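You operate a simulated robot arm through the tools that you are given. There is no shell and no other tool.

You run a simulated two-armed robot. Do the job below in one go: nothing can be reset, and whatever is moved stays where it is left.

TASK
Wind three turns of thread tape on the brass drain plug and four on the steel one.
Fine: put each plug back where it stood. Set down upright: brass drain plug, steel drain plug.

Only the result counts: the job must be done as asked and must still hold three seconds after the hand-in. Knocking over, shifting, dropping, spilling or breaking anything else fails it.

THE ROBOT
Two 7-joint arms with fingered hands on one trunk that stands fixed in place. Base frame: the origin is at the foot of the trunk, x ahead of it, y to its left, z up; the work surface is at about z = 500. Readings come in mm, degrees, newtons and seconds.
The left shoulder is at [60, 166, 801], the right one opposite. With the tool pointing down near the work surface each hand reaches from about 320 to 840 mm from the base axis, measured 20 degrees to its own side. Payload 5 kg a hand.
The tool frame of a hand sits at the grasp point between the pads (the TCP): z along the fingers, y along the line on which they close. The tips reach 32 mm beyond it. The gripper opens to 160 mm; its body begins 89 mm behind the TCP. The gripper is a hand of 3 fingers: y runs from the thumb to the fingers, the wrist lies at [0, 0, -267] in the tool frame.
Orientation is that of the tool frame in the base frame, as [roll, pitch, yaw] about the fixed x, y, z axes, in that order (R = Rz(yaw) Ry(pitch) Rx(roll)). With the fingers straight down and closing along the base's y, the tool's x points along the base's -x, its y along +y and its z along -z.

THE INTERFACE
- The arms move only by the tool move_arm. It takes "left_targets", "right_targets" or both (then of equal length, played together; a hand with none holds still); each is a list of rows, each a list of 2 entries, a list of its own where there are three numbers: the shift along the tool's x, y, z in mm, then the turn, a rotation vector about the tool's x, y, z in degrees. In form: [[[x, y, z], [wx, wy, wz]], ...]. A call has 1 to 20 rows; each row shifts and turns the commanded pose from where the row before left it, along the tool's axes as they then stand. Rows are played at 5 a second. More than 50 mm and 8.6 degrees between two rows, and nothing of the call is played. A pose out of reach is approached as far as the arm can. The call stops where the force on the tool passes 70 N (or 10 N more than at its start, if that is more) or the arm is blocked; 0.2 s more then pass. In this call time passes only in rows, and 0.2 s behind the last. It gives the time, the measured TCP pose, the force on the tool (base axes), the opening and the grip force at its end, in the units of the frame above (readings bear some noise), with the torque about the TCP (base axes, N m) and any sound that the robot's microphone picked up.
- Cameras (640 x 400 px; columns grow to the right, rows downward): "scene" is now at [51.7, 16.7, 1449.6]; the picture's right is [0.20, -0.98, 0.00], its down [-0.65, -0.13, -0.75] and it looks along [0.73, 0.15, -0.66] (base axes); focal length 342 px, centre (320, 200). "left" rides on the left gripper at [-65, -4, -116] in its tool frame; the picture's right is [0.06, -1.00, 0.00], its down [0.87, 0.05, -0.49] and it looks along [0.49, 0.03, 0.87] (tool axes); focal length 261 px, centre (320, 200). "right" rides on the right gripper at [65, -4, -116] in its tool frame; the picture's right is [0.06, 1.00, 0.00], its down [-0.87, 0.05, -0.49] and it looks along [-0.49, 0.03, 0.87] (tool axes); focal length 261 px, centre (320, 200). There is no depth. A picture from a camera that has moved, and an enlarged one, comes with that camera's place and axes in the base frame and with its lens.
- get_image(camera): a new picture of that camera. No time passes.
- slide_trunk(by): slides the trunk up (or, below 0, down) by that many mm; the arms and the scene camera ride with it, the base frame stays. It gives what a move gives, with no picture.
- move_fingers(finger1, finger2, thumb_bend, hand): sets how far each is bent, from 0 (flat) to 100 (curled in); at 30 the hand is open as for a grip, at 70 the pads meet at the TCP. One left out holds its place. A second passes; each finger stops where it meets its share of the squeeze, and holds until it gets a number again. It is the only way to open and close the hand. It gives what a move gives, with no picture; readings hold the bend of each and the force on the fingers (four entries, about 0 where the hand has none), thumb and palm.
- head_to(pan, tilt): turns the head with the scene camera to pan (to the left, within 86 degrees either way) and tilt (down, from -29 to 69), counted from straight ahead of the robot. It gives what a move gives.
- close_up(camera, box): a new picture of the part [left, top, right, bottom] of that camera's present view, enlarged. No time passes.
- hand_in(): hands the job in; it is judged then, once.

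Nothing tells you positions but the pictures and the camera data. Unless the task says otherwise, let go and move clear before handing in.

The tools are called as name(argument=value, ...) on one line, values as JSON. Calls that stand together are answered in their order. move_arm: Moves the arms, as the interface text tells. Its arguments: {"type":"object","properties":{"left_targets":{"type":"array","items":{"type":"array"}},"right_targets":{"type":"array","items":{"type":"array"}}},"required":[]} The other tools are called the same way: slide_trunk (by) moves the trunk up or down; move_fingers (finger1, finger2, thumb_bend, hand) moves the fingers one by one; head_to (pan, tilt) turns the head that bears the scene camera; get_image (camera) takes a picture; close_up (camera, box) takes an enlarged picture of a part of a camera's view; hand_in () hands the job in.

At the start:

```text
t: 0.0
left_ee_pos: [610.3, 339.4, 1014.9]
left_orientation: [180.0, 0.0, -180.0]
left_ft_force: [0.3, 0.0, 0.3]
left_moment: [-0.01, -0.02, 0.01]
left_grip_width: 159.8
left_gripper_force: 0.0
left_shape: jaw
left_bend: [30.0, 30.0, 30.0]
left_finger forces: [0.0, 0.1, 0.0, 0.0, 0.0, 0.1]
right_ee_pos: [648.0, -125.5, 977.7]
right_orientation: [180.0, 0.0, -180.0]
right_ft_force: [0.1, 1.0, -0.4]
right_moment: [0.02, 0.01, -0.01]
right_grip_width: 159.9
right_gripper_force: 0.0
right_shape: jaw
right_bend: [30.0, 30.0, 30.0]
right_finger forces: [0.0, 0.0, 0.0, 0.0, 0.0, 0.0]
trunk travel left (down, up): [-350.0, 240.0]
head pan, tilt (commanded): [11.4, 41.6]
```

scene: 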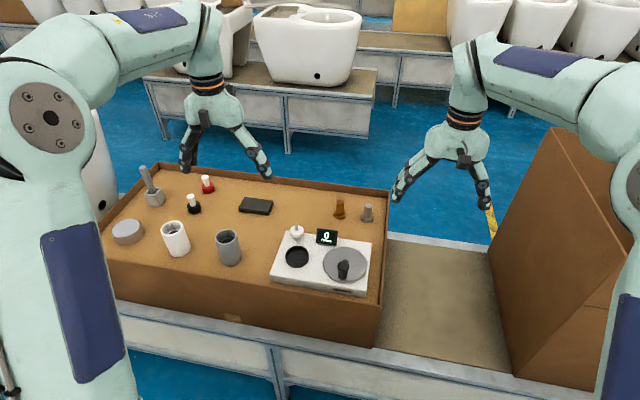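
right: 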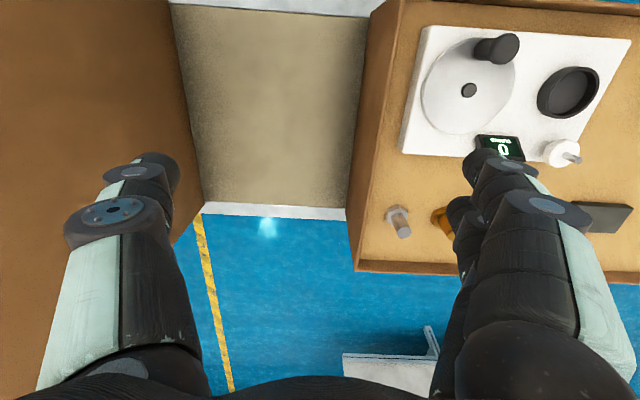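
left: 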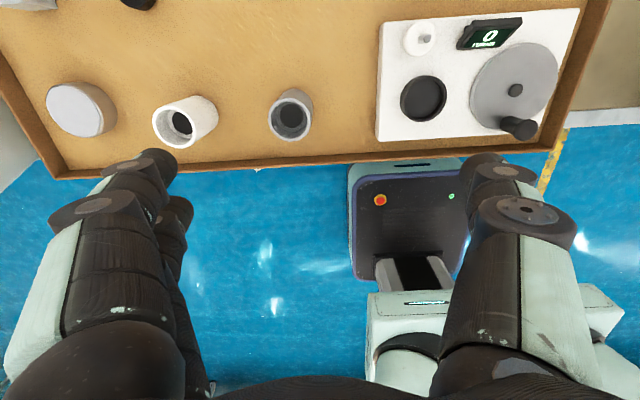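

I see a raised wooden tray/box top with two plugs (brass and steel) at the right rear, and a winding device with a cup, a crank, a tape spool and a counter. I'll look closer before moving.

close_up(camera="scene", box=[260, 180, 400, 300])

close_up(camera="scene", box=[100, 160, 280, 280])

close_up(camera="left", box=[360, 0, 600, 150])

close_up(camera="right", box=[360, 10, 640, 270])

```text
3.33 times, centred on (330, 240) of scene
camera zoom: at [51.7, 16.7, 1449.6], right [0.2, -0.98, 0.0], down [-0.65, -0.13, -0.75], along [0.73, 0.15, -0.66], focal length 1142 px, centre (287, 67)
```

zoom: 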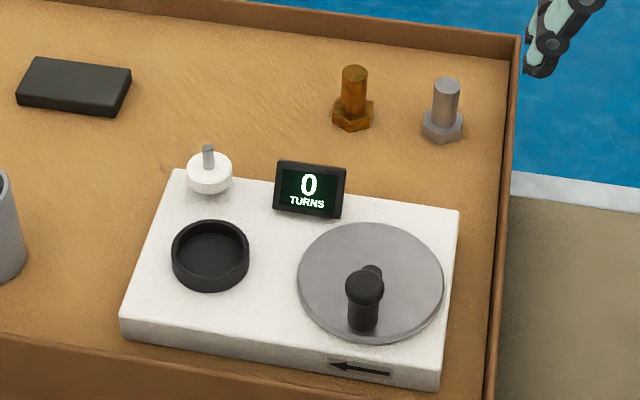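

```text
3.33 times, centred on (190, 220) of scene
camera zoom: at [51.7, 16.7, 1449.6], right [0.2, -0.98, 0.0], down [-0.65, -0.13, -0.75], along [0.73, 0.15, -0.66], focal length 1142 px, centre (753, 133)
```

zoom: 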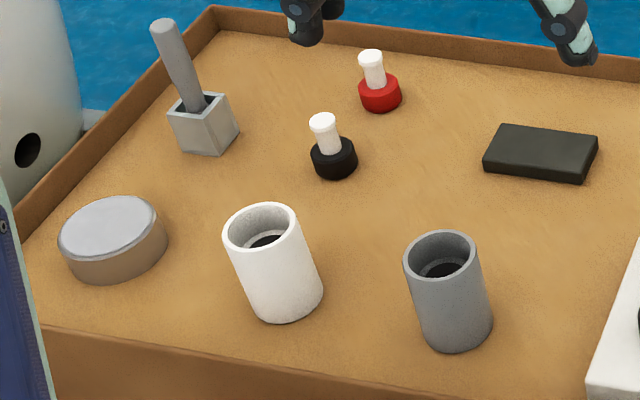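

```text
2.67 times, centred on (480, 75) of left
camera zoom: at [675.2, 334.9, 1131.5], right [-0.06, -1.0, 0.0], down [-0.87, 0.05, 0.49], along [-0.49, 0.03, -0.87], focal length 695 px, centre (-107, 533)
```

zoom: 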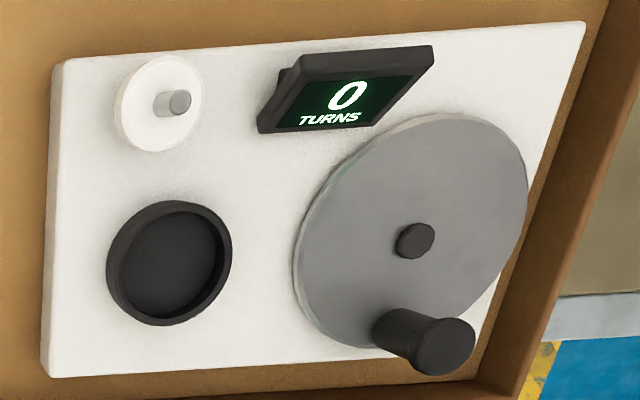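

```text
1.54 times, centred on (500, 140) of right
camera zoom: at [581.3, -129.5, 1092.7], right [-0.06, 1.0, 0.0], down [0.87, 0.05, 0.49], along [0.49, 0.03, -0.87], focal length 401 px, centre (43, 292)
```

zoom: 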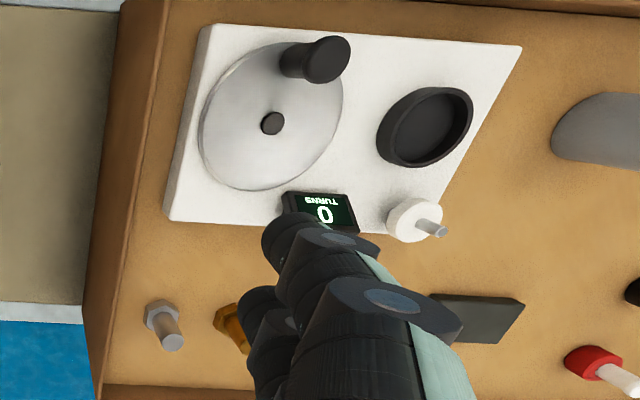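

The disk crank appears to sit near (614, 63, 730), its knob at (568, 63), the cup near (614, 192), and the plugs near (837, 112) and (835, 26). I'll look around for obstacles such as the brown box on the right before moving the arms.

head_to(pan=-25, tilt=45)

get_image(camera="scene")

head_to(pan=8, tilt=45)

get_image(camera="scene")

```text
t: 1.0
left_ee_pos: [610.4, 339.0, 1015.6]
left_orientation: [-179.9, 0.1, -180.0]
left_ft_force: [0.4, -0.4, -0.3]
left_moment: [-0.02, 0.01, 0.01]
left_grip_width: 159.9
left_gripper_force: 0.1
left_shape: jaw
left_bend: [30.0, 30.0, 30.0]
left_finger forces: [0.0, 0.1, 0.1, 0.0, 0.1, 0.0]
right_ee_pos: [647.0, -125.3, 977.8]
right_orientation: [180.0, 0.1, 180.0]
right_ft_force: [0.3, -0.5, -0.2]
right_moment: [-0.03, 0.01, -0.02]
right_grip_width: 160.0
right_gripper_force: 0.1
right_shape: jaw
right_bend: [30.0, 30.0, 30.0]
right_finger forces: [0.0, 0.1, 0.0, 0.0, 0.1, 0.0]
trunk travel left (down, up): [-350.0, 240.0]
head pan, tilt (commanded): [-25.0, 45.0]
```

```text
taken
camera scene: at [43.2, -34.2, 1444.7], right [-0.42, -0.91, 0.0], down [-0.64, 0.3, -0.71], along [0.64, -0.3, -0.71], focal length 342 px, centre (320, 200)
```

scene: 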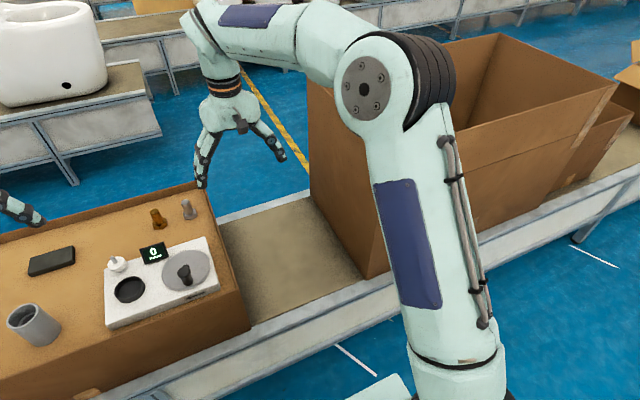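

```text
t: 2.0
left_ee_pos: [609.5, 338.6, 1015.2]
left_orientation: [179.9, 0.0, 180.0]
left_ft_force: [0.5, 0.0, 0.1]
left_moment: [-0.02, 0.01, -0.01]
left_grip_width: 160.0
left_gripper_force: 0.1
left_shape: jaw
left_bend: [30.0, 30.0, 30.0]
left_finger forces: [0.1, 0.1, 0.1, 0.0, 0.0, 0.1]
right_ee_pos: [647.1, -123.6, 976.6]
right_orientation: [-180.0, -0.1, -180.0]
right_ft_force: [-0.5, -0.1, 0.1]
right_moment: [0.01, -0.01, 0.04]
right_grip_width: 159.9
right_gripper_force: 0.1
right_shape: jaw
right_bend: [30.0, 30.0, 30.0]
right_finger forces: [0.0, 0.1, 0.0, 0.0, 0.0, 0.1]
trunk travel left (down, up): [-350.0, 240.0]
head pan, tilt (commanded): [8.0, 45.0]
```

```text
taken
camera scene: at [50.0, 11.3, 1444.7], right [0.14, -0.99, 0.0], down [-0.7, -0.1, -0.71], along [0.7, 0.1, -0.71], focal length 342 px, centre (320, 200)
```

scene: 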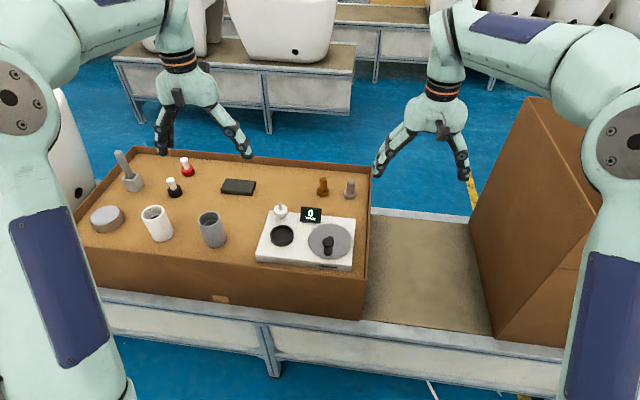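

The trunk position is workable as it is, so I leave it. I'll park the right hand back and clear, and tilt the left hand 30° forward over the plugs for a straight-down look.

move_arm(left_targets=[[[0, 0, 0], [0, -7.5, 0]], [[0, 0, 0], [0, -7.5, 0]], [[0, 0, 0], [0, -7.5, 0]], [[0, 0, 0], [0, -7.5, 0]], [[-10.9, -33.6, 28.65], [0, 0, 0]], [[-10.9, -33.6, 28.65], [0, 0, 0]], [[-10.9, -33.6, 28.65], [0, 0, 0]], [[-10.9, -33.6, 28.65], [0, 0, 0]], [[-10.9, -33.6, 28.65], [0, 0, 0]], [[-10.9, -33.6, 28.65], [0, 0, 0]], [[-10.9, -33.6, 28.65], [0, 0, 0]], [[-10.9, -33.6, 28.65], [0, 0, 0]]], right_targets=[[[10.7, -6.3, -1.7], [0, 0, 0]], [[10.7, -6.3, -1.7], [0, 0, 0]], [[10.7, -6.3, -1.7], [0, 0, 0]], [[10.7, -6.3, -1.7], [0, 0, 0]], [[10.7, -6.3, -1.7], [0, 0, 0]], [[10.7, -6.3, -1.7], [0, 0, 0]], [[10.7, -6.3, -1.7], [0, 0, 0]], [[10.7, -6.3, -1.7], [0, 0, 0]], [[10.7, -6.3, -1.7], [0, 0, 0]], [[10.7, -6.3, -1.7], [0, 0, 0]], [[10.7, -6.3, -1.7], [0, 0, 0]], [[10.7, -6.3, -1.7], [0, 0, 0]]])

get_image(camera="left")

get_image(camera="scene")

get_image(camera="right")

```text
t: 4.6
left_ee_pos: [803.7, 67.9, 860.8]
left_orientation: [-180.0, 30.0, -180.0]
left_ft_force: [0.2, 0.3, -0.4]
left_moment: [0.02, 0.01, 0.0]
left_grip_width: 160.1
left_gripper_force: 0.1
left_shape: jaw
left_bend: [30.0, 30.0, 30.0]
left_finger forces: [0.1, 0.0, 0.0, 0.0, 0.0, 0.0]
right_ee_pos: [519.7, -201.5, 997.2]
right_orientation: [-180.0, 0.1, 179.9]
right_ft_force: [0.5, -1.0, -1.0]
right_moment: [-0.01, 0.02, -0.01]
right_grip_width: 159.9
right_gripper_force: 0.0
right_shape: jaw
right_bend: [30.0, 30.0, 30.0]
right_finger forces: [0.1, 0.0, 0.0, 0.1, 0.0, 0.0]
trunk travel left (down, up): [-350.0, 240.0]
head pan, tilt (commanded): [8.0, 45.0]
```

```text
taken
camera left: at [801.2, 63.0, 993.4], right [-0.05, -1.0, -0.03], down [-1.0, 0.05, -0.01], along [0.01, 0.03, -1.0], focal length 261 px, centre (320, 200)
```

left: 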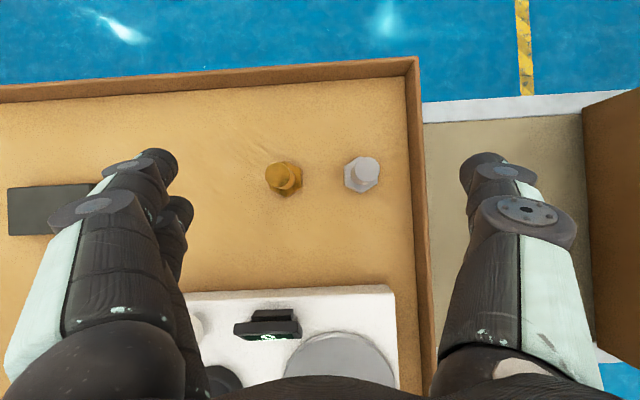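

```text
taken
camera scene: at [50.2, 10.6, 1444.7], right [0.14, -0.99, 0.0], down [-0.7, -0.1, -0.71], along [0.7, 0.1, -0.71], focal length 342 px, centre (320, 200)
```

scene: 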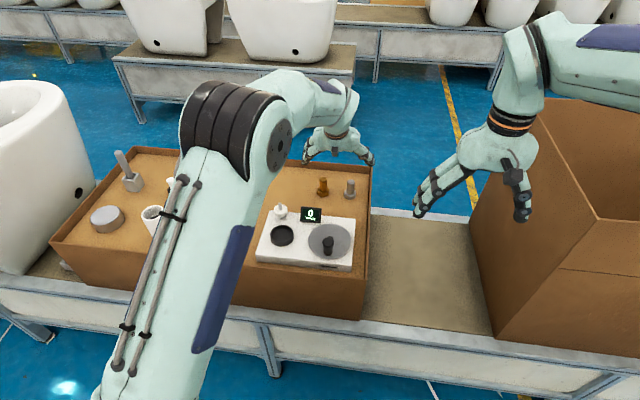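

```text
taken
camera right: at [454.0, -206.7, 1113.3], right [-0.06, 1.0, 0.0], down [0.87, 0.05, 0.49], along [0.49, 0.03, -0.87], focal length 261 px, centre (320, 200)
```

right: 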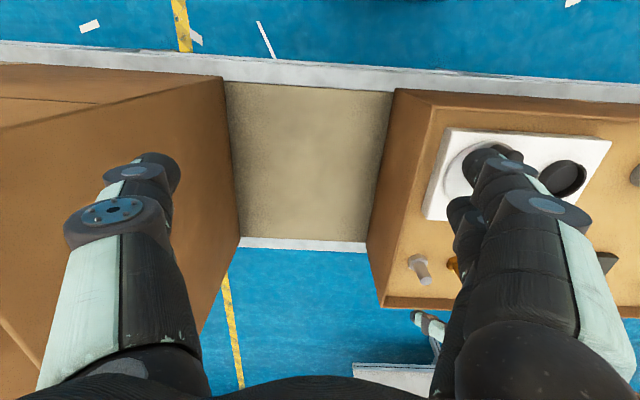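

close_up(camera="left", box=[240, 120, 420, 230])

close_up(camera="left", box=[180, 270, 420, 400])

close_up(camera="scene", box=[250, 150, 390, 290])

```text
3.56 times, centred on (330, 175) of left
camera zoom: at [801.2, 63.0, 993.4], right [-0.05, -1.0, -0.03], down [-1.0, 0.05, -0.01], along [0.01, 0.03, -1.0], focal length 927 px, centre (284, 289)
```

zoom: 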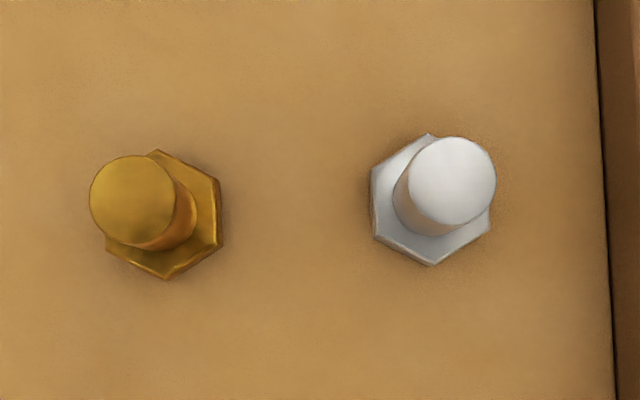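

```text
2.67 times, centred on (300, 335) of left
camera zoom: at [801.2, 63.0, 993.4], right [-0.05, -1.0, -0.03], down [-1.0, 0.05, -0.01], along [0.01, 0.03, -1.0], focal length 695 px, centre (373, -160)
```

zoom: 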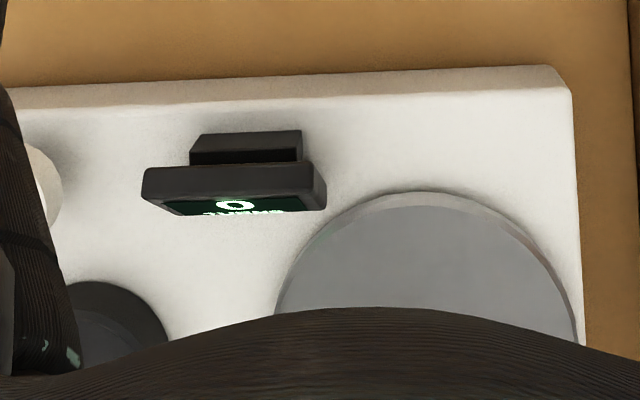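

```text
2.86 times, centred on (320, 220) of scene
camera zoom: at [50.2, 10.6, 1444.7], right [0.14, -0.99, 0.0], down [-0.7, -0.1, -0.71], along [0.7, 0.1, -0.71], focal length 979 px, centre (320, 143)
```

zoom: 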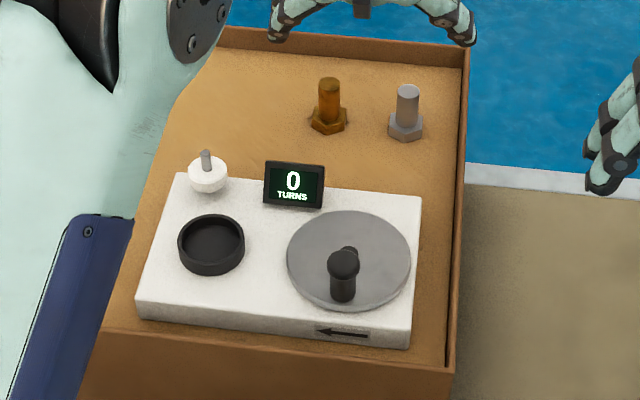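

The plugs stand at about brass (830.8, 110.5) and steel (830.7, 23.2), tops near z=745 on a tray at z≈688. Next I look straight down on the cup and crank.

move_arm(left_targets=[[[37, 12.4, -21.4], [0, 0, 0]], [[37, 12.4, -21.4], [0, 0, 0]], [[37, 12.4, -21.4], [0, 0, 0]], [[37, 12.4, -21.4], [0, 0, 0]], [[37, 12.4, -21.4], [0, 0, 0]]])

get_image(camera="left")

close_up(camera="left", box=[190, 80, 450, 260])

get_image(camera="scene")

```text
t: 5.8
left_ee_pos: [586.6, 133.9, 857.5]
left_orientation: [-179.9, 30.0, -179.9]
left_ft_force: [-0.5, -0.7, 0.6]
left_moment: [0.0, 0.04, -0.01]
left_grip_width: 159.9
left_gripper_force: 0.1
left_shape: jaw
left_bend: [30.0, 30.0, 30.0]
left_finger forces: [0.0, 0.1, 0.1, 0.0, 0.0, 0.1]
right_ee_pos: [521.0, -200.2, 999.5]
right_orientation: [179.9, -0.1, 180.0]
right_ft_force: [0.4, -0.3, -0.3]
right_moment: [0.0, 0.02, 0.0]
right_grip_width: 160.0
right_gripper_force: 0.0
right_shape: jaw
right_bend: [30.0, 30.0, 30.0]
right_finger forces: [0.0, 0.0, 0.1, 0.0, 0.0, 0.0]
trunk travel left (down, up): [-350.0, 240.0]
head pan, tilt (commanded): [8.0, 45.0]
```

```text
taken
camera left: at [584.4, 130.1, 990.9], right [-0.05, -1.0, -0.03], down [-1.0, 0.05, -0.01], along [0.01, 0.03, -1.0], focal length 261 px, centre (320, 200)
```

left: 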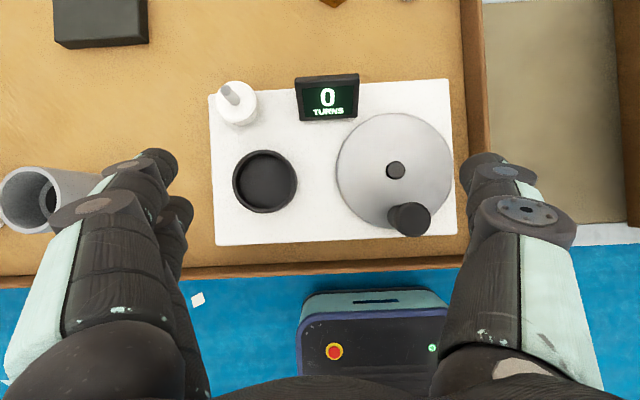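

```text
2.22 times, centred on (320, 170) of left
camera zoom: at [584.4, 130.1, 990.9], right [-0.05, -1.0, -0.03], down [-1.0, 0.05, -0.01], along [0.01, 0.03, -1.0], focal length 579 px, centre (320, 267)
```

zoom: 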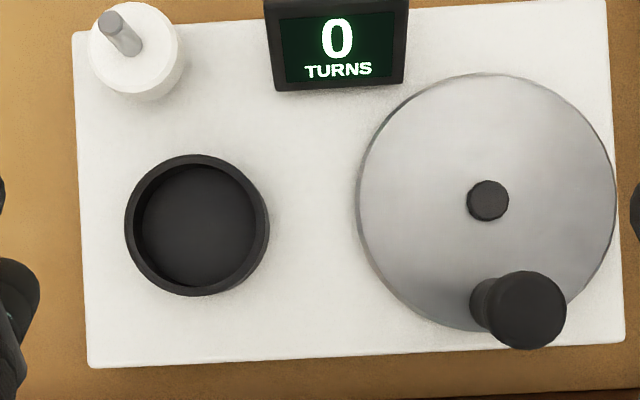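

```text
taken
camera scene: at [49.6, 11.5, 1444.7], right [0.14, -0.99, 0.0], down [-0.7, -0.1, -0.71], along [0.7, 0.1, -0.71], focal length 342 px, centre (320, 200)
```

scene: 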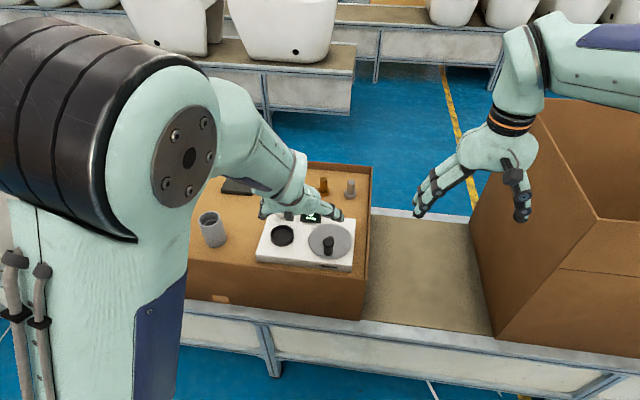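

Cup centre is about (609.6, 192.6, rim z≈739), disk centre about (612, 63), knob at (567, 62.5). I'll raise the trunk for better reach so the hand can be less tilted, then reduce the tilt to 15° and pre-shape the left fingers.

slide_trunk(by=190)

move_fingers(hand="left", finger1=55, finger2=55, thumb_bend=55)

get_image(camera="left")

get_image(camera="scene")

```text
t: 7.9
left_ee_pos: [586.4, 134.3, 1047.1]
left_orientation: [-179.9, 29.9, 179.9]
left_ft_force: [0.3, -0.1, 0.3]
left_moment: [0.0, -0.02, 0.02]
left_grip_width: 159.9
left_gripper_force: 0.1
left_shape: jaw
left_bend: [30.0, 30.0, 30.0]
left_finger forces: [0.0, 0.0, 0.0, 0.0, 0.0, 0.1]
right_ee_pos: [520.1, -202.0, 1189.0]
right_orientation: [179.9, 0.0, -180.0]
right_ft_force: [0.6, -0.6, 0.0]
right_moment: [-0.02, 0.01, -0.01]
right_grip_width: 160.2
right_gripper_force: 0.1
right_shape: jaw
right_bend: [30.0, 30.0, 30.0]
right_finger forces: [0.0, 0.1, 0.1, 0.0, 0.0, 0.1]
trunk travel left (down, up): [-540.0, 50.0]
head pan, tilt (commanded): [8.0, 45.0]
```

```text
t: 8.9
left_ee_pos: [586.8, 133.9, 1047.3]
left_orientation: [180.0, 30.1, 180.0]
left_ft_force: [0.5, 0.5, -0.3]
left_moment: [0.01, 0.02, 0.01]
left_grip_width: 67.8
left_gripper_force: 0.0
left_shape: fingers
left_bend: [55.0, 55.0, 55.0]
left_finger forces: [0.0, 0.0, 0.1, 0.0, 0.0, 0.1]
right_ee_pos: [519.4, -201.2, 1187.8]
right_orientation: [179.9, 0.1, 179.9]
right_ft_force: [-0.3, -0.4, -0.5]
right_moment: [0.02, 0.0, 0.01]
right_grip_width: 159.6
right_gripper_force: 0.2
right_shape: jaw
right_bend: [30.0, 30.0, 30.0]
right_finger forces: [0.0, 0.1, 0.0, 0.1, 0.0, 0.0]
trunk travel left (down, up): [-540.0, 50.0]
head pan, tilt (commanded): [8.0, 45.0]
```

```text
taken
camera left: at [585.2, 129.9, 1180.6], right [-0.05, -1.0, -0.03], down [-1.0, 0.05, -0.01], along [0.01, 0.03, -1.0], focal length 261 px, centre (320, 200)
```

left: 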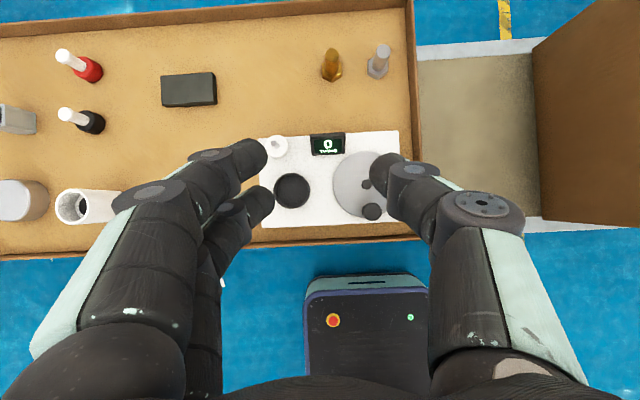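

```text
taken
camera scene: at [49.9, 11.3, 1634.7], right [0.14, -0.99, 0.0], down [-0.7, -0.1, -0.71], along [0.7, 0.1, -0.71], focal length 342 px, centre (320, 200)
```

scene: 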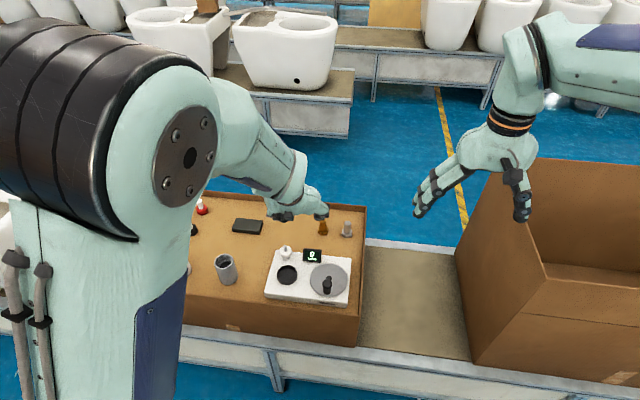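

The fingers at bend 55 open to 68 mm, and the two fingers sit either side of the thumb. I'd rather grip with the hand upright so the shaft lies parallel to the fingers, so I'll test whether a straight-down pose reaches over the brass plug, staying high.

move_arm(left_targets=[[[0, 0, 0], [0, 7.5, 0]], [[0, 0, 0], [0, 7.5, 0]], [[0, 0, 0], [0, 7.5, 0]], [[0, 0, 0], [0, 7.5, 0]], [[-34.9, -3.36, 26.7], [0, 0, 0]], [[-34.9, -3.36, 26.7], [0, 0, 0]], [[-34.9, -3.36, 26.7], [0, 0, 0]], [[-34.9, -3.36, 26.7], [0, 0, 0]], [[-34.9, -3.36, 26.7], [0, 0, 0]], [[-34.9, -3.36, 26.7], [0, 0, 0]], [[-34.9, -3.36, 26.7], [0, 0, 0]]])

get_image(camera="left")

get_image(camera="scene")

```text
t: 11.3
left_ee_pos: [808.4, 109.6, 873.3]
left_orientation: [179.9, 0.1, -179.9]
left_ft_force: [-0.8, 0.2, -1.0]
left_moment: [0.02, -0.06, -0.01]
left_grip_width: 67.5
left_gripper_force: 0.1
left_shape: fingers
left_bend: [55.0, 55.0, 55.0]
left_finger forces: [0.0, 0.1, 0.0, 0.0, 0.0, 0.0]
left hand out of reach, approached as far as the arm can: row 11
right_ee_pos: [518.0, -203.5, 1189.0]
right_orientation: [179.9, 0.1, -180.0]
right_ft_force: [-0.4, -1.1, 0.8]
right_moment: [0.08, -0.06, -0.02]
right_grip_width: 159.8
right_gripper_force: 0.0
right_shape: jaw
right_bend: [30.0, 30.0, 30.0]
right_finger forces: [0.0, 0.0, 0.0, 0.0, 0.0, 0.0]
trunk travel left (down, up): [-540.0, 50.0]
head pan, tilt (commanded): [8.0, 45.0]
```

```text
taken
camera left: at [872.3, 105.1, 989.6], right [-0.06, -1.0, 0.0], down [-0.87, 0.05, 0.49], along [-0.49, 0.03, -0.87], focal length 261 px, centre (320, 200)
```

left: 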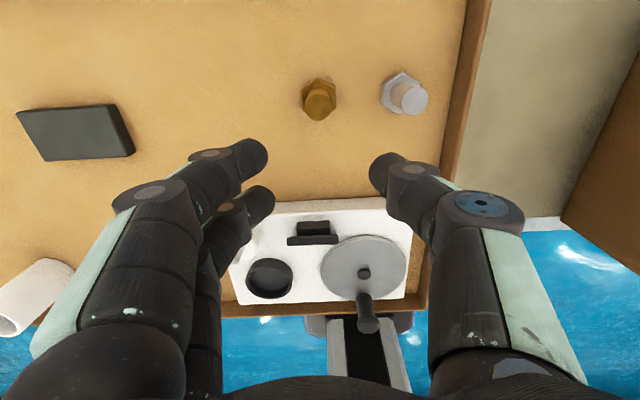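

```text
taken
camera scene: at [47.3, 8.4, 1635.2], right [0.14, -0.99, 0.0], down [-0.7, -0.1, -0.71], along [0.7, 0.1, -0.71], focal length 342 px, centre (320, 200)
```

scene: 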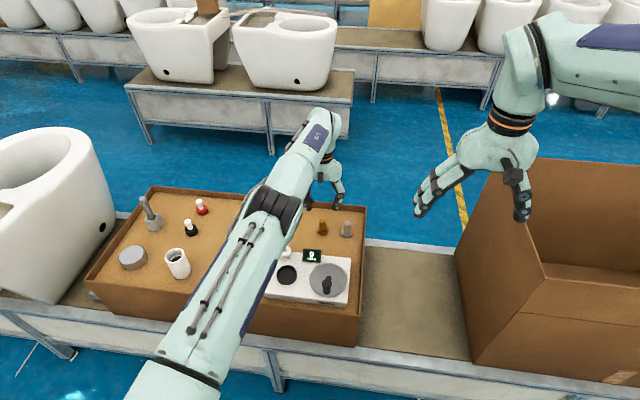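

The upright pose falls about 20 mm short, so the arm's limit is roughly 765 mm from shoulder to wrist. A slight 8° forward tilt should give enough reach for both plugs.

move_arm(left_targets=[[[0, 0, 0], [0, -8, 0]], [[0, 0, 0], [0, 0, 0]]])

get_image(camera="left")

```text
t: 11.9
left_ee_pos: [809.5, 111.4, 871.4]
left_orientation: [179.9, 7.9, -179.9]
left_ft_force: [-0.9, -0.5, -0.8]
left_moment: [-0.06, -0.02, 0.02]
left_grip_width: 67.2
left_gripper_force: 0.1
left_shape: fingers
left_bend: [55.0, 55.0, 55.0]
left_finger forces: [0.0, 0.1, 0.0, 0.0, 0.0, 0.1]
right_ee_pos: [521.7, -200.3, 1187.8]
right_orientation: [-179.9, -0.1, -179.9]
right_ft_force: [-0.1, 1.0, -1.2]
right_moment: [-0.02, 0.04, -0.03]
right_grip_width: 159.9
right_gripper_force: 0.1
right_shape: jaw
right_bend: [30.0, 30.0, 30.0]
right_finger forces: [0.1, 0.1, 0.0, 0.0, 0.0, 0.0]
trunk travel left (down, up): [-540.0, 50.0]
head pan, tilt (commanded): [8.0, 45.0]
```

```text
taken
camera left: at [858.3, 108.5, 995.4], right [-0.06, -1.0, -0.01], down [-0.93, 0.05, 0.37], along [-0.36, 0.03, -0.93], focal length 261 px, centre (320, 200)
```

left: 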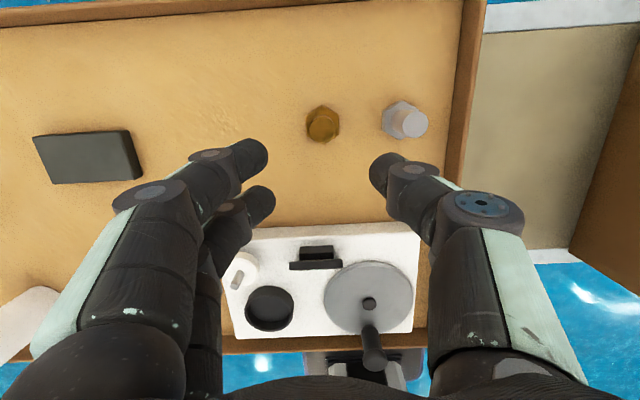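

move_arm(left_targets=[[[-5.8, 0, 37.2], [0, 0, 0]], [[-5.8, 0, 37.2], [0, 0, 0]], [[0, 0, 0], [0, 0, 0]]])

close_up(camera="left", box=[220, 100, 460, 250])

move_arm(left_targets=[[[0, 0, 0], [0, 0, 0]]])

get_image(camera="left")

```text
t: 12.7
left_ee_pos: [830.0, 109.8, 800.6]
left_orientation: [180.0, 8.0, 180.0]
left_ft_force: [-0.3, -0.5, 0.5]
left_moment: [0.01, -0.01, -0.02]
left_grip_width: 67.2
left_gripper_force: 0.0
left_shape: fingers
left_bend: [55.0, 55.0, 55.0]
left_finger forces: [0.0, 0.0, 0.1, 0.1, 0.0, 0.1]
right_ee_pos: [520.3, -201.4, 1187.3]
right_orientation: [180.0, 0.0, 180.0]
right_ft_force: [0.2, -0.1, 0.2]
right_moment: [0.0, 0.02, -0.03]
right_grip_width: 159.7
right_gripper_force: 0.0
right_shape: jaw
right_bend: [30.0, 30.0, 30.0]
right_finger forces: [0.1, 0.1, 0.1, 0.0, 0.0, 0.1]
trunk travel left (down, up): [-540.0, 50.0]
head pan, tilt (commanded): [8.0, 45.0]
```

```text
2.67 times, centred on (340, 175) of left
camera zoom: at [878.1, 105.7, 923.6], right [-0.06, -1.0, -0.01], down [-0.93, 0.05, 0.37], along [-0.36, 0.03, -0.93], focal length 695 px, centre (267, 267)
```

zoom: 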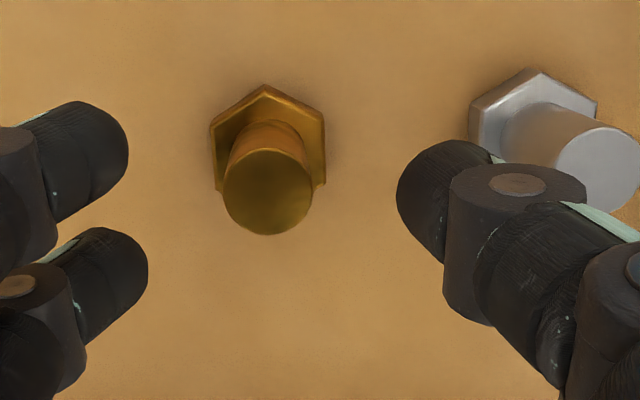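

```text
t: 13.1
left_ee_pos: [829.8, 109.6, 799.8]
left_orientation: [179.9, 8.1, 179.9]
left_ft_force: [0.3, -0.3, -0.4]
left_moment: [0.0, 0.01, 0.0]
left_grip_width: 67.5
left_gripper_force: 0.1
left_shape: fingers
left_bend: [55.0, 55.0, 55.0]
left_finger forces: [0.0, 0.0, 0.0, 0.0, 0.0, 0.0]
right_ee_pos: [519.9, -201.4, 1188.1]
right_orientation: [180.0, 0.0, -180.0]
right_ft_force: [0.2, -0.6, -0.4]
right_moment: [-0.04, -0.03, 0.0]
right_grip_width: 160.0
right_gripper_force: 0.1
right_shape: jaw
right_bend: [30.0, 30.0, 30.0]
right_finger forces: [0.0, 0.1, 0.0, 0.0, 0.0, 0.0]
trunk travel left (down, up): [-540.0, 50.0]
head pan, tilt (commanded): [8.0, 45.0]
```

```text
taken
camera left: at [878.2, 105.5, 923.8], right [-0.06, -1.0, -0.01], down [-0.93, 0.05, 0.37], along [-0.36, 0.03, -0.93], focal length 261 px, centre (320, 200)
```

left: 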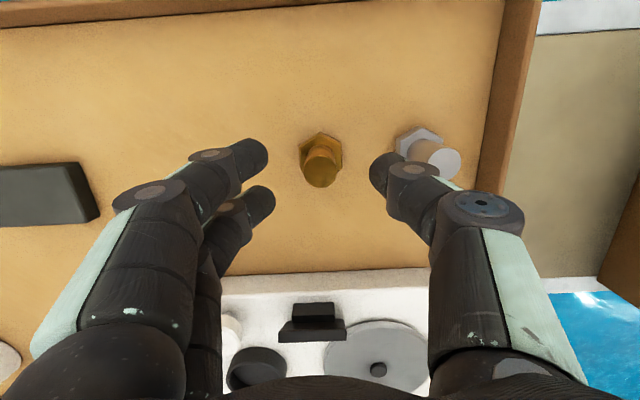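

The brass plug top lines up at about (830, 110) under the hand. I'll narrow the fingers a little and go down around its shaft, keeping the tips above the hex head.

move_fingers(hand="left", finger1=58, finger2=58, thumb_bend=58)

move_arm(left_targets=[[[4.7, 0.2, 25.6], [0, 0, 0]], [[4.7, 0.2, 25.6], [0, 0, 0]], [[0, 0, 0], [0, 0, 0]]])

close_up(camera="left", box=[220, 100, 460, 250])

get_image(camera="scene")

get_image(camera="right")

```text
t: 14.1
left_ee_pos: [829.8, 109.6, 799.3]
left_orientation: [179.9, 8.0, -180.0]
left_ft_force: [0.4, -0.5, 0.5]
left_moment: [0.01, 0.02, 0.01]
left_grip_width: 59.8
left_gripper_force: 0.0
left_shape: fingers
left_bend: [57.0, 57.0, 57.0]
left_finger forces: [0.0, 0.0, 0.0, 0.0, 0.0, 0.0]
right_ee_pos: [520.5, -201.0, 1188.2]
right_orientation: [179.9, 0.0, -180.0]
right_ft_force: [-0.7, 0.3, -0.3]
right_moment: [0.01, 0.01, 0.01]
right_grip_width: 159.7
right_gripper_force: 0.1
right_shape: jaw
right_bend: [30.0, 30.0, 30.0]
right_finger forces: [0.0, 0.0, 0.1, 0.1, 0.1, 0.0]
trunk travel left (down, up): [-540.0, 50.0]
head pan, tilt (commanded): [8.0, 45.0]
```

```text
t: 14.9
left_ee_pos: [826.8, 109.3, 750.3]
left_orientation: [180.0, 8.0, 180.0]
left_ft_force: [0.0, -1.0, -0.3]
left_moment: [0.03, 0.02, 0.01]
left_grip_width: 59.9
left_gripper_force: 0.0
left_shape: fingers
left_bend: [57.0, 57.0, 57.0]
left_finger forces: [0.0, 0.0, 0.0, 0.0, 0.0, 0.1]
right_ee_pos: [519.0, -201.1, 1188.2]
right_orientation: [-179.9, 0.0, 179.9]
right_ft_force: [0.3, 0.0, -1.1]
right_moment: [0.01, 0.02, 0.0]
right_grip_width: 159.8
right_gripper_force: 0.0
right_shape: jaw
right_bend: [30.0, 30.0, 30.0]
right_finger forces: [0.1, 0.0, 0.1, 0.0, 0.0, 0.0]
trunk travel left (down, up): [-540.0, 50.0]
head pan, tilt (commanded): [8.0, 45.0]
```

```text
2.67 times, centred on (340, 175) of left
camera zoom: at [874.9, 105.8, 873.8], right [-0.06, -1.0, -0.01], down [-0.93, 0.05, 0.37], along [-0.36, 0.03, -0.93], focal length 695 px, centre (267, 267)
```

zoom: 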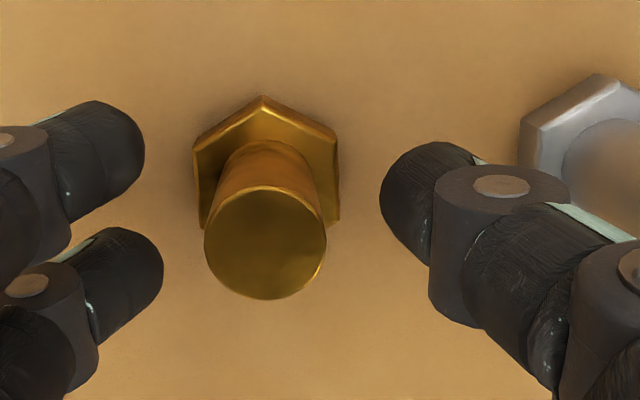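

```text
taken
camera scene: at [49.9, 11.2, 1634.7], right [0.14, -0.99, 0.0], down [-0.7, -0.1, -0.71], along [0.7, 0.1, -0.71], focal length 342 px, centre (320, 200)
```

scene: 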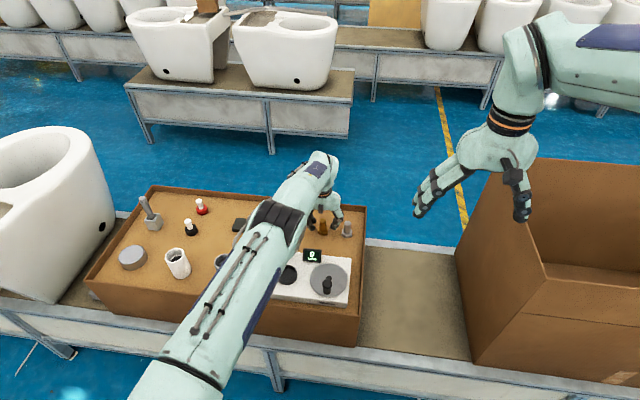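

```text
taken
camera right: at [453.9, -205.9, 1303.6], right [-0.06, 1.0, 0.0], down [0.87, 0.05, 0.49], along [0.49, 0.03, -0.87], focal length 261 px, centre (320, 200)
```

right: 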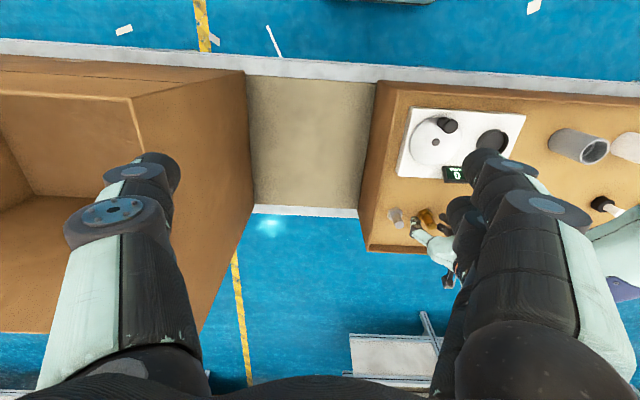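

move_fingers(hand="left", finger1=75, finger2=75, thumb_bend=75)

close_up(camera="left", box=[220, 100, 460, 250])

```text
t: 15.9
left_ee_pos: [826.9, 110.2, 749.4]
left_orientation: [-179.9, 8.0, -180.0]
left_ft_force: [0.3, 0.2, -0.4]
left_moment: [-0.02, -0.01, -0.01]
left_grip_width: 21.5
left_gripper_force: 17.5
left_shape: fingers
left_bend: [72.0, 72.0, 68.0]
left_finger forces: [9.1, 8.9, 0.0, 0.0, 18.3, 0.0]
right_ee_pos: [520.7, -200.3, 1187.9]
right_orientation: [-180.0, 0.0, 180.0]
right_ft_force: [1.4, 0.7, -0.1]
right_moment: [0.0, 0.0, -0.02]
right_grip_width: 160.0
right_gripper_force: 0.1
right_shape: jaw
right_bend: [30.0, 30.0, 30.0]
right_finger forces: [0.0, 0.1, 0.1, 0.0, 0.0, 0.0]
trunk travel left (down, up): [-540.0, 50.0]
head pan, tilt (commanded): [8.0, 45.0]
```

```text
2.67 times, centred on (340, 175) of left
camera zoom: at [875.0, 105.9, 873.8], right [-0.06, -1.0, -0.01], down [-0.93, 0.05, 0.37], along [-0.36, 0.03, -0.93], focal length 695 px, centre (267, 267)
```

zoom: 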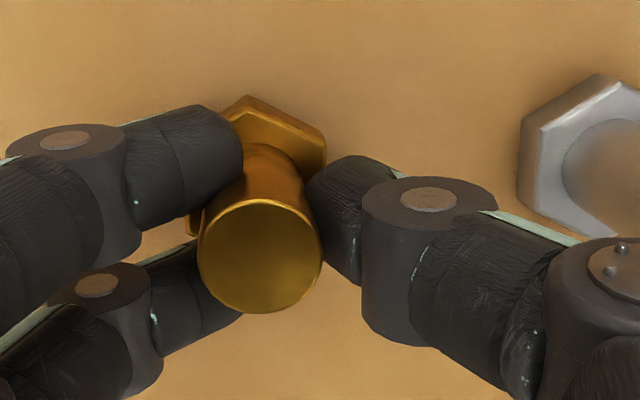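

The brass plug is gripped (about 17 N) with a very slight shift toward +y. I'll lift it straight up and check how it hangs in the hand.

move_arm(left_targets=[[[-1.4, 0, -9.9], [0, 0, 0]], [[-3.5, 0, -24.8], [0, 0, 0]], [[-3.5, 0, -24.8], [0, 0, 0]], [[-3.5, 0, -24.8], [0, 0, 0]], [[0, 0, 0], [0, 0, 0]]])

close_up(camera="left", box=[220, 100, 460, 250])

close_up(camera="scene", box=[260, 150, 400, 260])

```text
t: 17.1
left_ee_pos: [828.5, 110.0, 834.2]
left_orientation: [-180.0, 8.0, 180.0]
left_ft_force: [-0.4, 0.0, -0.4]
left_moment: [-0.01, 0.01, 0.0]
left_grip_width: 21.4
left_gripper_force: 18.1
left_shape: fingers
left_bend: [72.0, 72.0, 68.0]
left_finger forces: [9.3, 9.1, 0.0, 0.0, 18.2, 0.0]
right_ee_pos: [520.6, -201.8, 1187.0]
right_orientation: [180.0, 0.1, -180.0]
right_ft_force: [-0.5, -0.3, 0.1]
right_moment: [0.0, 0.02, 0.0]
right_grip_width: 160.0
right_gripper_force: 0.0
right_shape: jaw
right_bend: [30.0, 30.0, 30.0]
right_finger forces: [0.0, 0.0, 0.0, 0.0, 0.0, 0.0]
trunk travel left (down, up): [-540.0, 50.0]
head pan, tilt (commanded): [8.0, 45.0]
```

```text
2.67 times, centred on (340, 175) of left
camera zoom: at [877.9, 107.1, 958.2], right [-0.06, -1.0, -0.01], down [-0.93, 0.05, 0.37], along [-0.37, 0.03, -0.93], focal length 695 px, centre (267, 267)
```

zoom: 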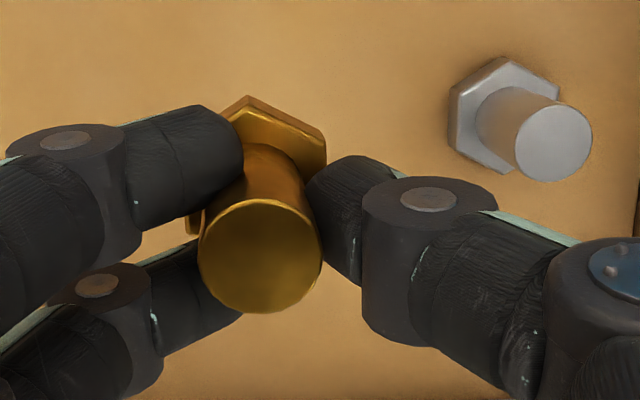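

```text
3.64 times, centred on (330, 205) of scene
camera zoom: at [50.4, 11.3, 1634.7], right [0.14, -0.99, 0.0], down [-0.7, -0.1, -0.71], along [0.7, 0.1, -0.71], focal length 1246 px, centre (284, 182)
```

zoom: 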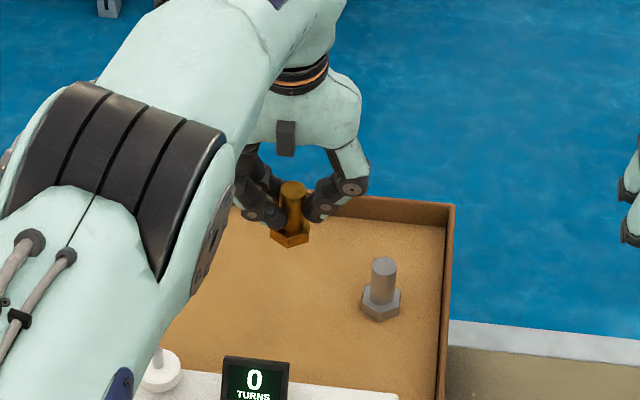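

The plug is held firmly, tilted only about 3° in the grip. I'll raise it, correct that small tilt, and carry it over the cup.

move_arm(left_targets=[[[-6.4, 0, -45.6], [0, 0, 0]], [[0, 0, 0], [2.5, 1.5, 0]], [[36.8, 13.3, -1.42], [0, 0, 0]], [[36.8, 13.3, -1.42], [0, 0, 0]], [[36.8, 13.3, -1.42], [0, 0, 0]], [[36.8, 13.3, -1.42], [0, 0, 0]], [[36.8, 13.3, -1.42], [0, 0, 0]], [[36.8, 13.3, -1.42], [0, 0, 0]], [[0, 0, 0], [0, 0, 0]]])

get_image(camera="left")

get_image(camera="scene")

move_arm(left_targets=[[[0, 0, 0], [0, 0, 0]]])

```text
t: 19.1
left_ee_pos: [606.7, 189.2, 857.3]
left_orientation: [-177.5, 6.4, 179.9]
left_ft_force: [-0.4, -0.2, -0.9]
left_moment: [-0.01, 0.02, -0.03]
left_grip_width: 21.0
left_gripper_force: 19.4
left_shape: fingers
left_bend: [72.0, 72.0, 68.0]
left_finger forces: [10.9, 10.1, 0.0, 0.1, 17.5, 0.0]
right_ee_pos: [520.7, -201.1, 1187.8]
right_orientation: [180.0, 0.0, -180.0]
right_ft_force: [0.7, -0.4, 0.5]
right_moment: [0.03, 0.01, -0.01]
right_grip_width: 159.8
right_gripper_force: 0.1
right_shape: jaw
right_bend: [30.0, 30.0, 30.0]
right_finger forces: [0.0, 0.0, 0.0, 0.0, 0.0, 0.1]
trunk travel left (down, up): [-540.0, 50.0]
head pan, tilt (commanded): [8.0, 45.0]
```

```text
taken
camera left: at [658.1, 189.3, 981.0], right [-0.07, -1.0, 0.04], down [-0.92, 0.08, 0.39], along [-0.39, -0.01, -0.92], focal length 261 px, centre (320, 200)
```

left: 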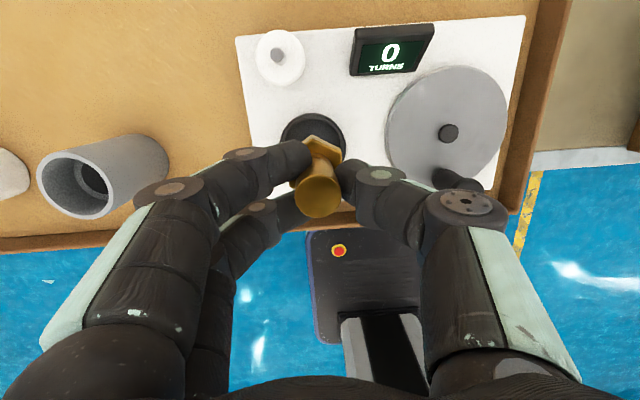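

```text
taken
camera scene: at [50.4, 11.1, 1634.7], right [0.14, -0.99, 0.0], down [-0.7, -0.1, -0.71], along [0.7, 0.1, -0.71], focal length 342 px, centre (320, 200)
```

scene: 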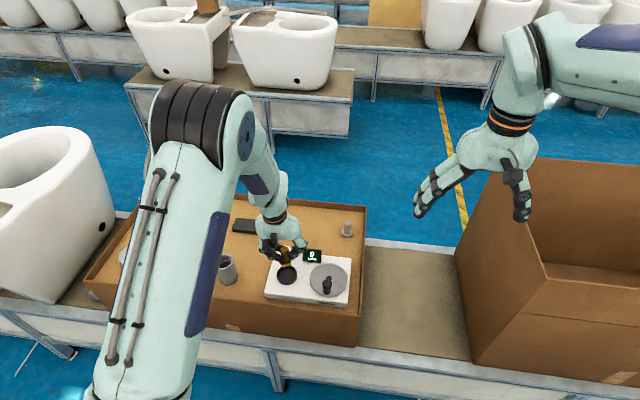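

```text
t: 19.5
left_ee_pos: [606.8, 188.7, 858.0]
left_orientation: [-177.5, 6.5, -180.0]
left_ft_force: [0.3, 0.6, -0.9]
left_moment: [-0.04, -0.02, 0.01]
left_grip_width: 21.0
left_gripper_force: 19.6
left_shape: fingers
left_bend: [72.0, 72.0, 68.0]
left_finger forces: [10.8, 10.1, 0.1, 0.0, 17.7, 0.0]
right_ee_pos: [520.2, -201.5, 1188.3]
right_orientation: [179.9, -0.1, -180.0]
right_ft_force: [0.9, 0.2, -0.5]
right_moment: [0.02, 0.01, -0.01]
right_grip_width: 160.0
right_gripper_force: 0.0
right_shape: jaw
right_bend: [30.0, 30.0, 30.0]
right_finger forces: [0.0, 0.1, 0.1, 0.1, 0.0, 0.0]
trunk travel left (down, up): [-540.0, 50.0]
head pan, tilt (commanded): [8.0, 45.0]
```

close_up(camera="scene", box=[250, 225, 350, 305])

close_up(camera="left", box=[240, 80, 420, 230])

get_image(camera="right")

```text
5.00 times, centred on (300, 265) of scene
camera zoom: at [50.2, 11.2, 1634.7], right [0.14, -0.99, 0.0], down [-0.7, -0.1, -0.71], along [0.7, 0.1, -0.71], focal length 1713 px, centre (420, -125)
```

zoom: 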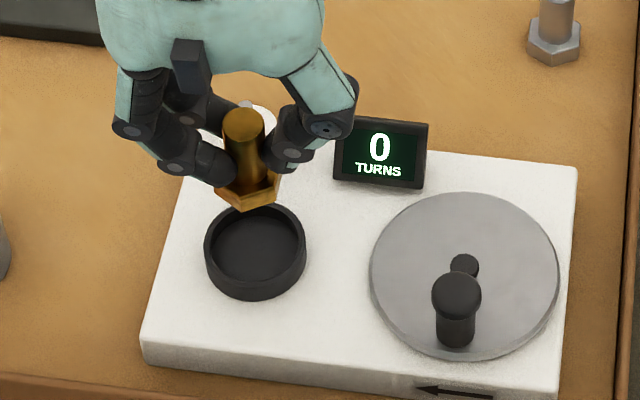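

```text
2.67 times, centred on (330, 155) of left
camera zoom: at [658.3, 189.5, 981.0], right [-0.07, -1.0, 0.04], down [-0.92, 0.08, 0.39], along [-0.39, -0.01, -0.92], focal length 695 px, centre (293, 320)
```

zoom: 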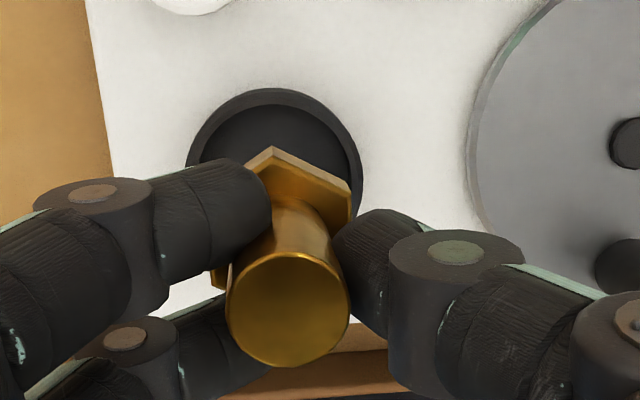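

```text
taken
camera right: at [454.1, -205.9, 1303.6], right [-0.06, 1.0, 0.0], down [0.87, 0.05, 0.49], along [0.49, 0.03, -0.87], focal length 261 px, centre (320, 200)
```

right: 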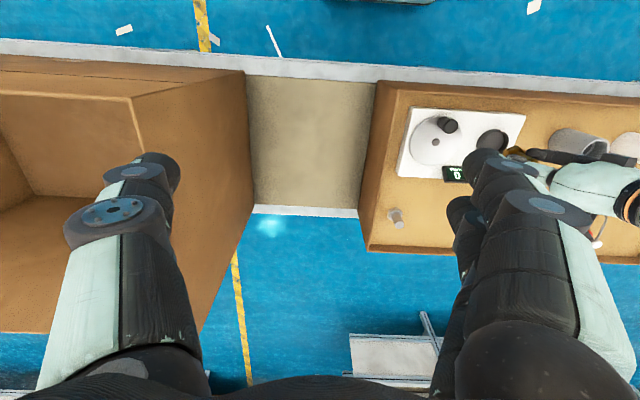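

The plug hangs above the cup, about 2 mm off. I'll lower it to just above the rim and compare plug and cup directly.

move_arm(left_targets=[[[1.75, 1.8, 22.4], [0, 0, 0]], [[1.75, 1.8, 22.4], [0, 0, 0]], [[0, 0, 0], [0, 0, 0]]])

close_up(camera="scene", box=[250, 225, 350, 305])

close_up(camera="left", box=[240, 80, 420, 230])

move_arm(left_targets=[[[0, 0, 0], [0, 0, 0]]])

```text
t: 20.3
left_ee_pos: [608.6, 188.6, 813.1]
left_orientation: [-177.5, 6.5, -180.0]
left_ft_force: [0.1, -0.7, -0.8]
left_moment: [0.03, -0.02, 0.01]
left_grip_width: 20.8
left_gripper_force: 19.4
left_shape: fingers
left_bend: [72.0, 72.0, 68.0]
left_finger forces: [11.0, 10.2, 0.0, 0.0, 17.6, 0.1]
right_ee_pos: [519.5, -201.9, 1188.3]
right_orientation: [180.0, 0.1, -180.0]
right_ft_force: [-0.5, 0.2, -0.4]
right_moment: [0.03, -0.03, -0.02]
right_grip_width: 159.8
right_gripper_force: 0.1
right_shape: jaw
right_bend: [30.0, 30.0, 30.0]
right_finger forces: [0.0, 0.1, 0.0, 0.0, 0.0, 0.0]
trunk travel left (down, up): [-540.0, 50.0]
head pan, tilt (commanded): [8.0, 45.0]
```

```text
5.00 times, centred on (300, 265) of scene
camera zoom: at [49.9, 11.3, 1634.7], right [0.14, -0.99, 0.0], down [-0.7, -0.1, -0.71], along [0.7, 0.1, -0.71], focal length 1713 px, centre (420, -125)
```

zoom: 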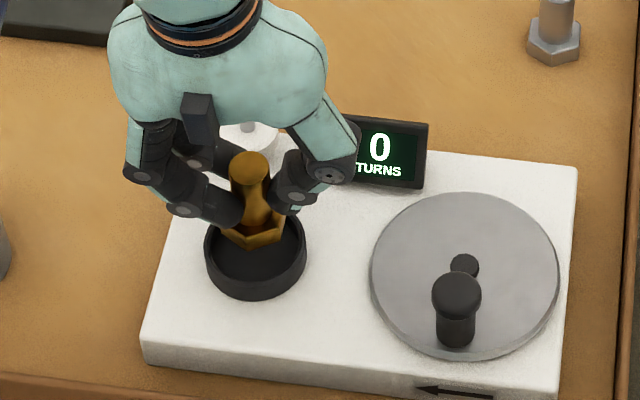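

```text
2.67 times, centred on (330, 155) of left
camera zoom: at [660.9, 190.1, 935.4], right [-0.07, -1.0, 0.04], down [-0.92, 0.08, 0.39], along [-0.39, -0.01, -0.92], focal length 695 px, centre (293, 320)
```

zoom: 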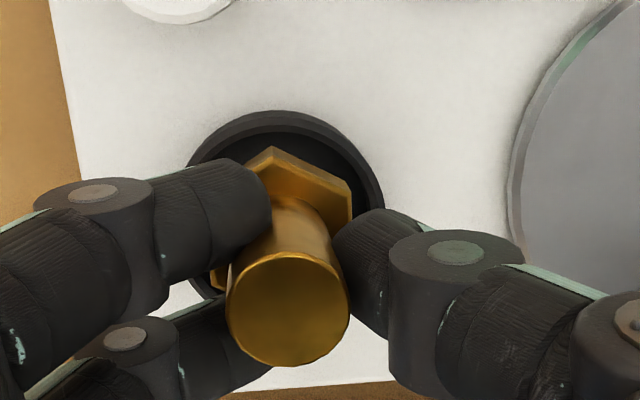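

```text
t: 20.7
left_ee_pos: [609.2, 189.5, 812.4]
left_orientation: [-177.5, 6.6, 179.9]
left_ft_force: [0.5, -0.2, -0.5]
left_moment: [0.0, 0.0, -0.01]
left_grip_width: 21.0
left_gripper_force: 19.0
left_shape: fingers
left_bend: [72.0, 72.0, 68.0]
left_finger forces: [11.0, 10.3, 0.0, 0.0, 17.7, 0.0]
right_ee_pos: [521.2, -201.3, 1188.2]
right_orientation: [179.9, 0.0, -180.0]
right_ft_force: [0.4, -0.4, 0.7]
right_moment: [-0.01, -0.04, 0.0]
right_grip_width: 159.7
right_gripper_force: 0.1
right_shape: jaw
right_bend: [30.0, 30.0, 30.0]
right_finger forces: [0.0, 0.0, 0.0, 0.0, 0.0, 0.0]
trunk travel left (down, up): [-540.0, 50.0]
head pan, tilt (commanded): [8.0, 45.0]
```

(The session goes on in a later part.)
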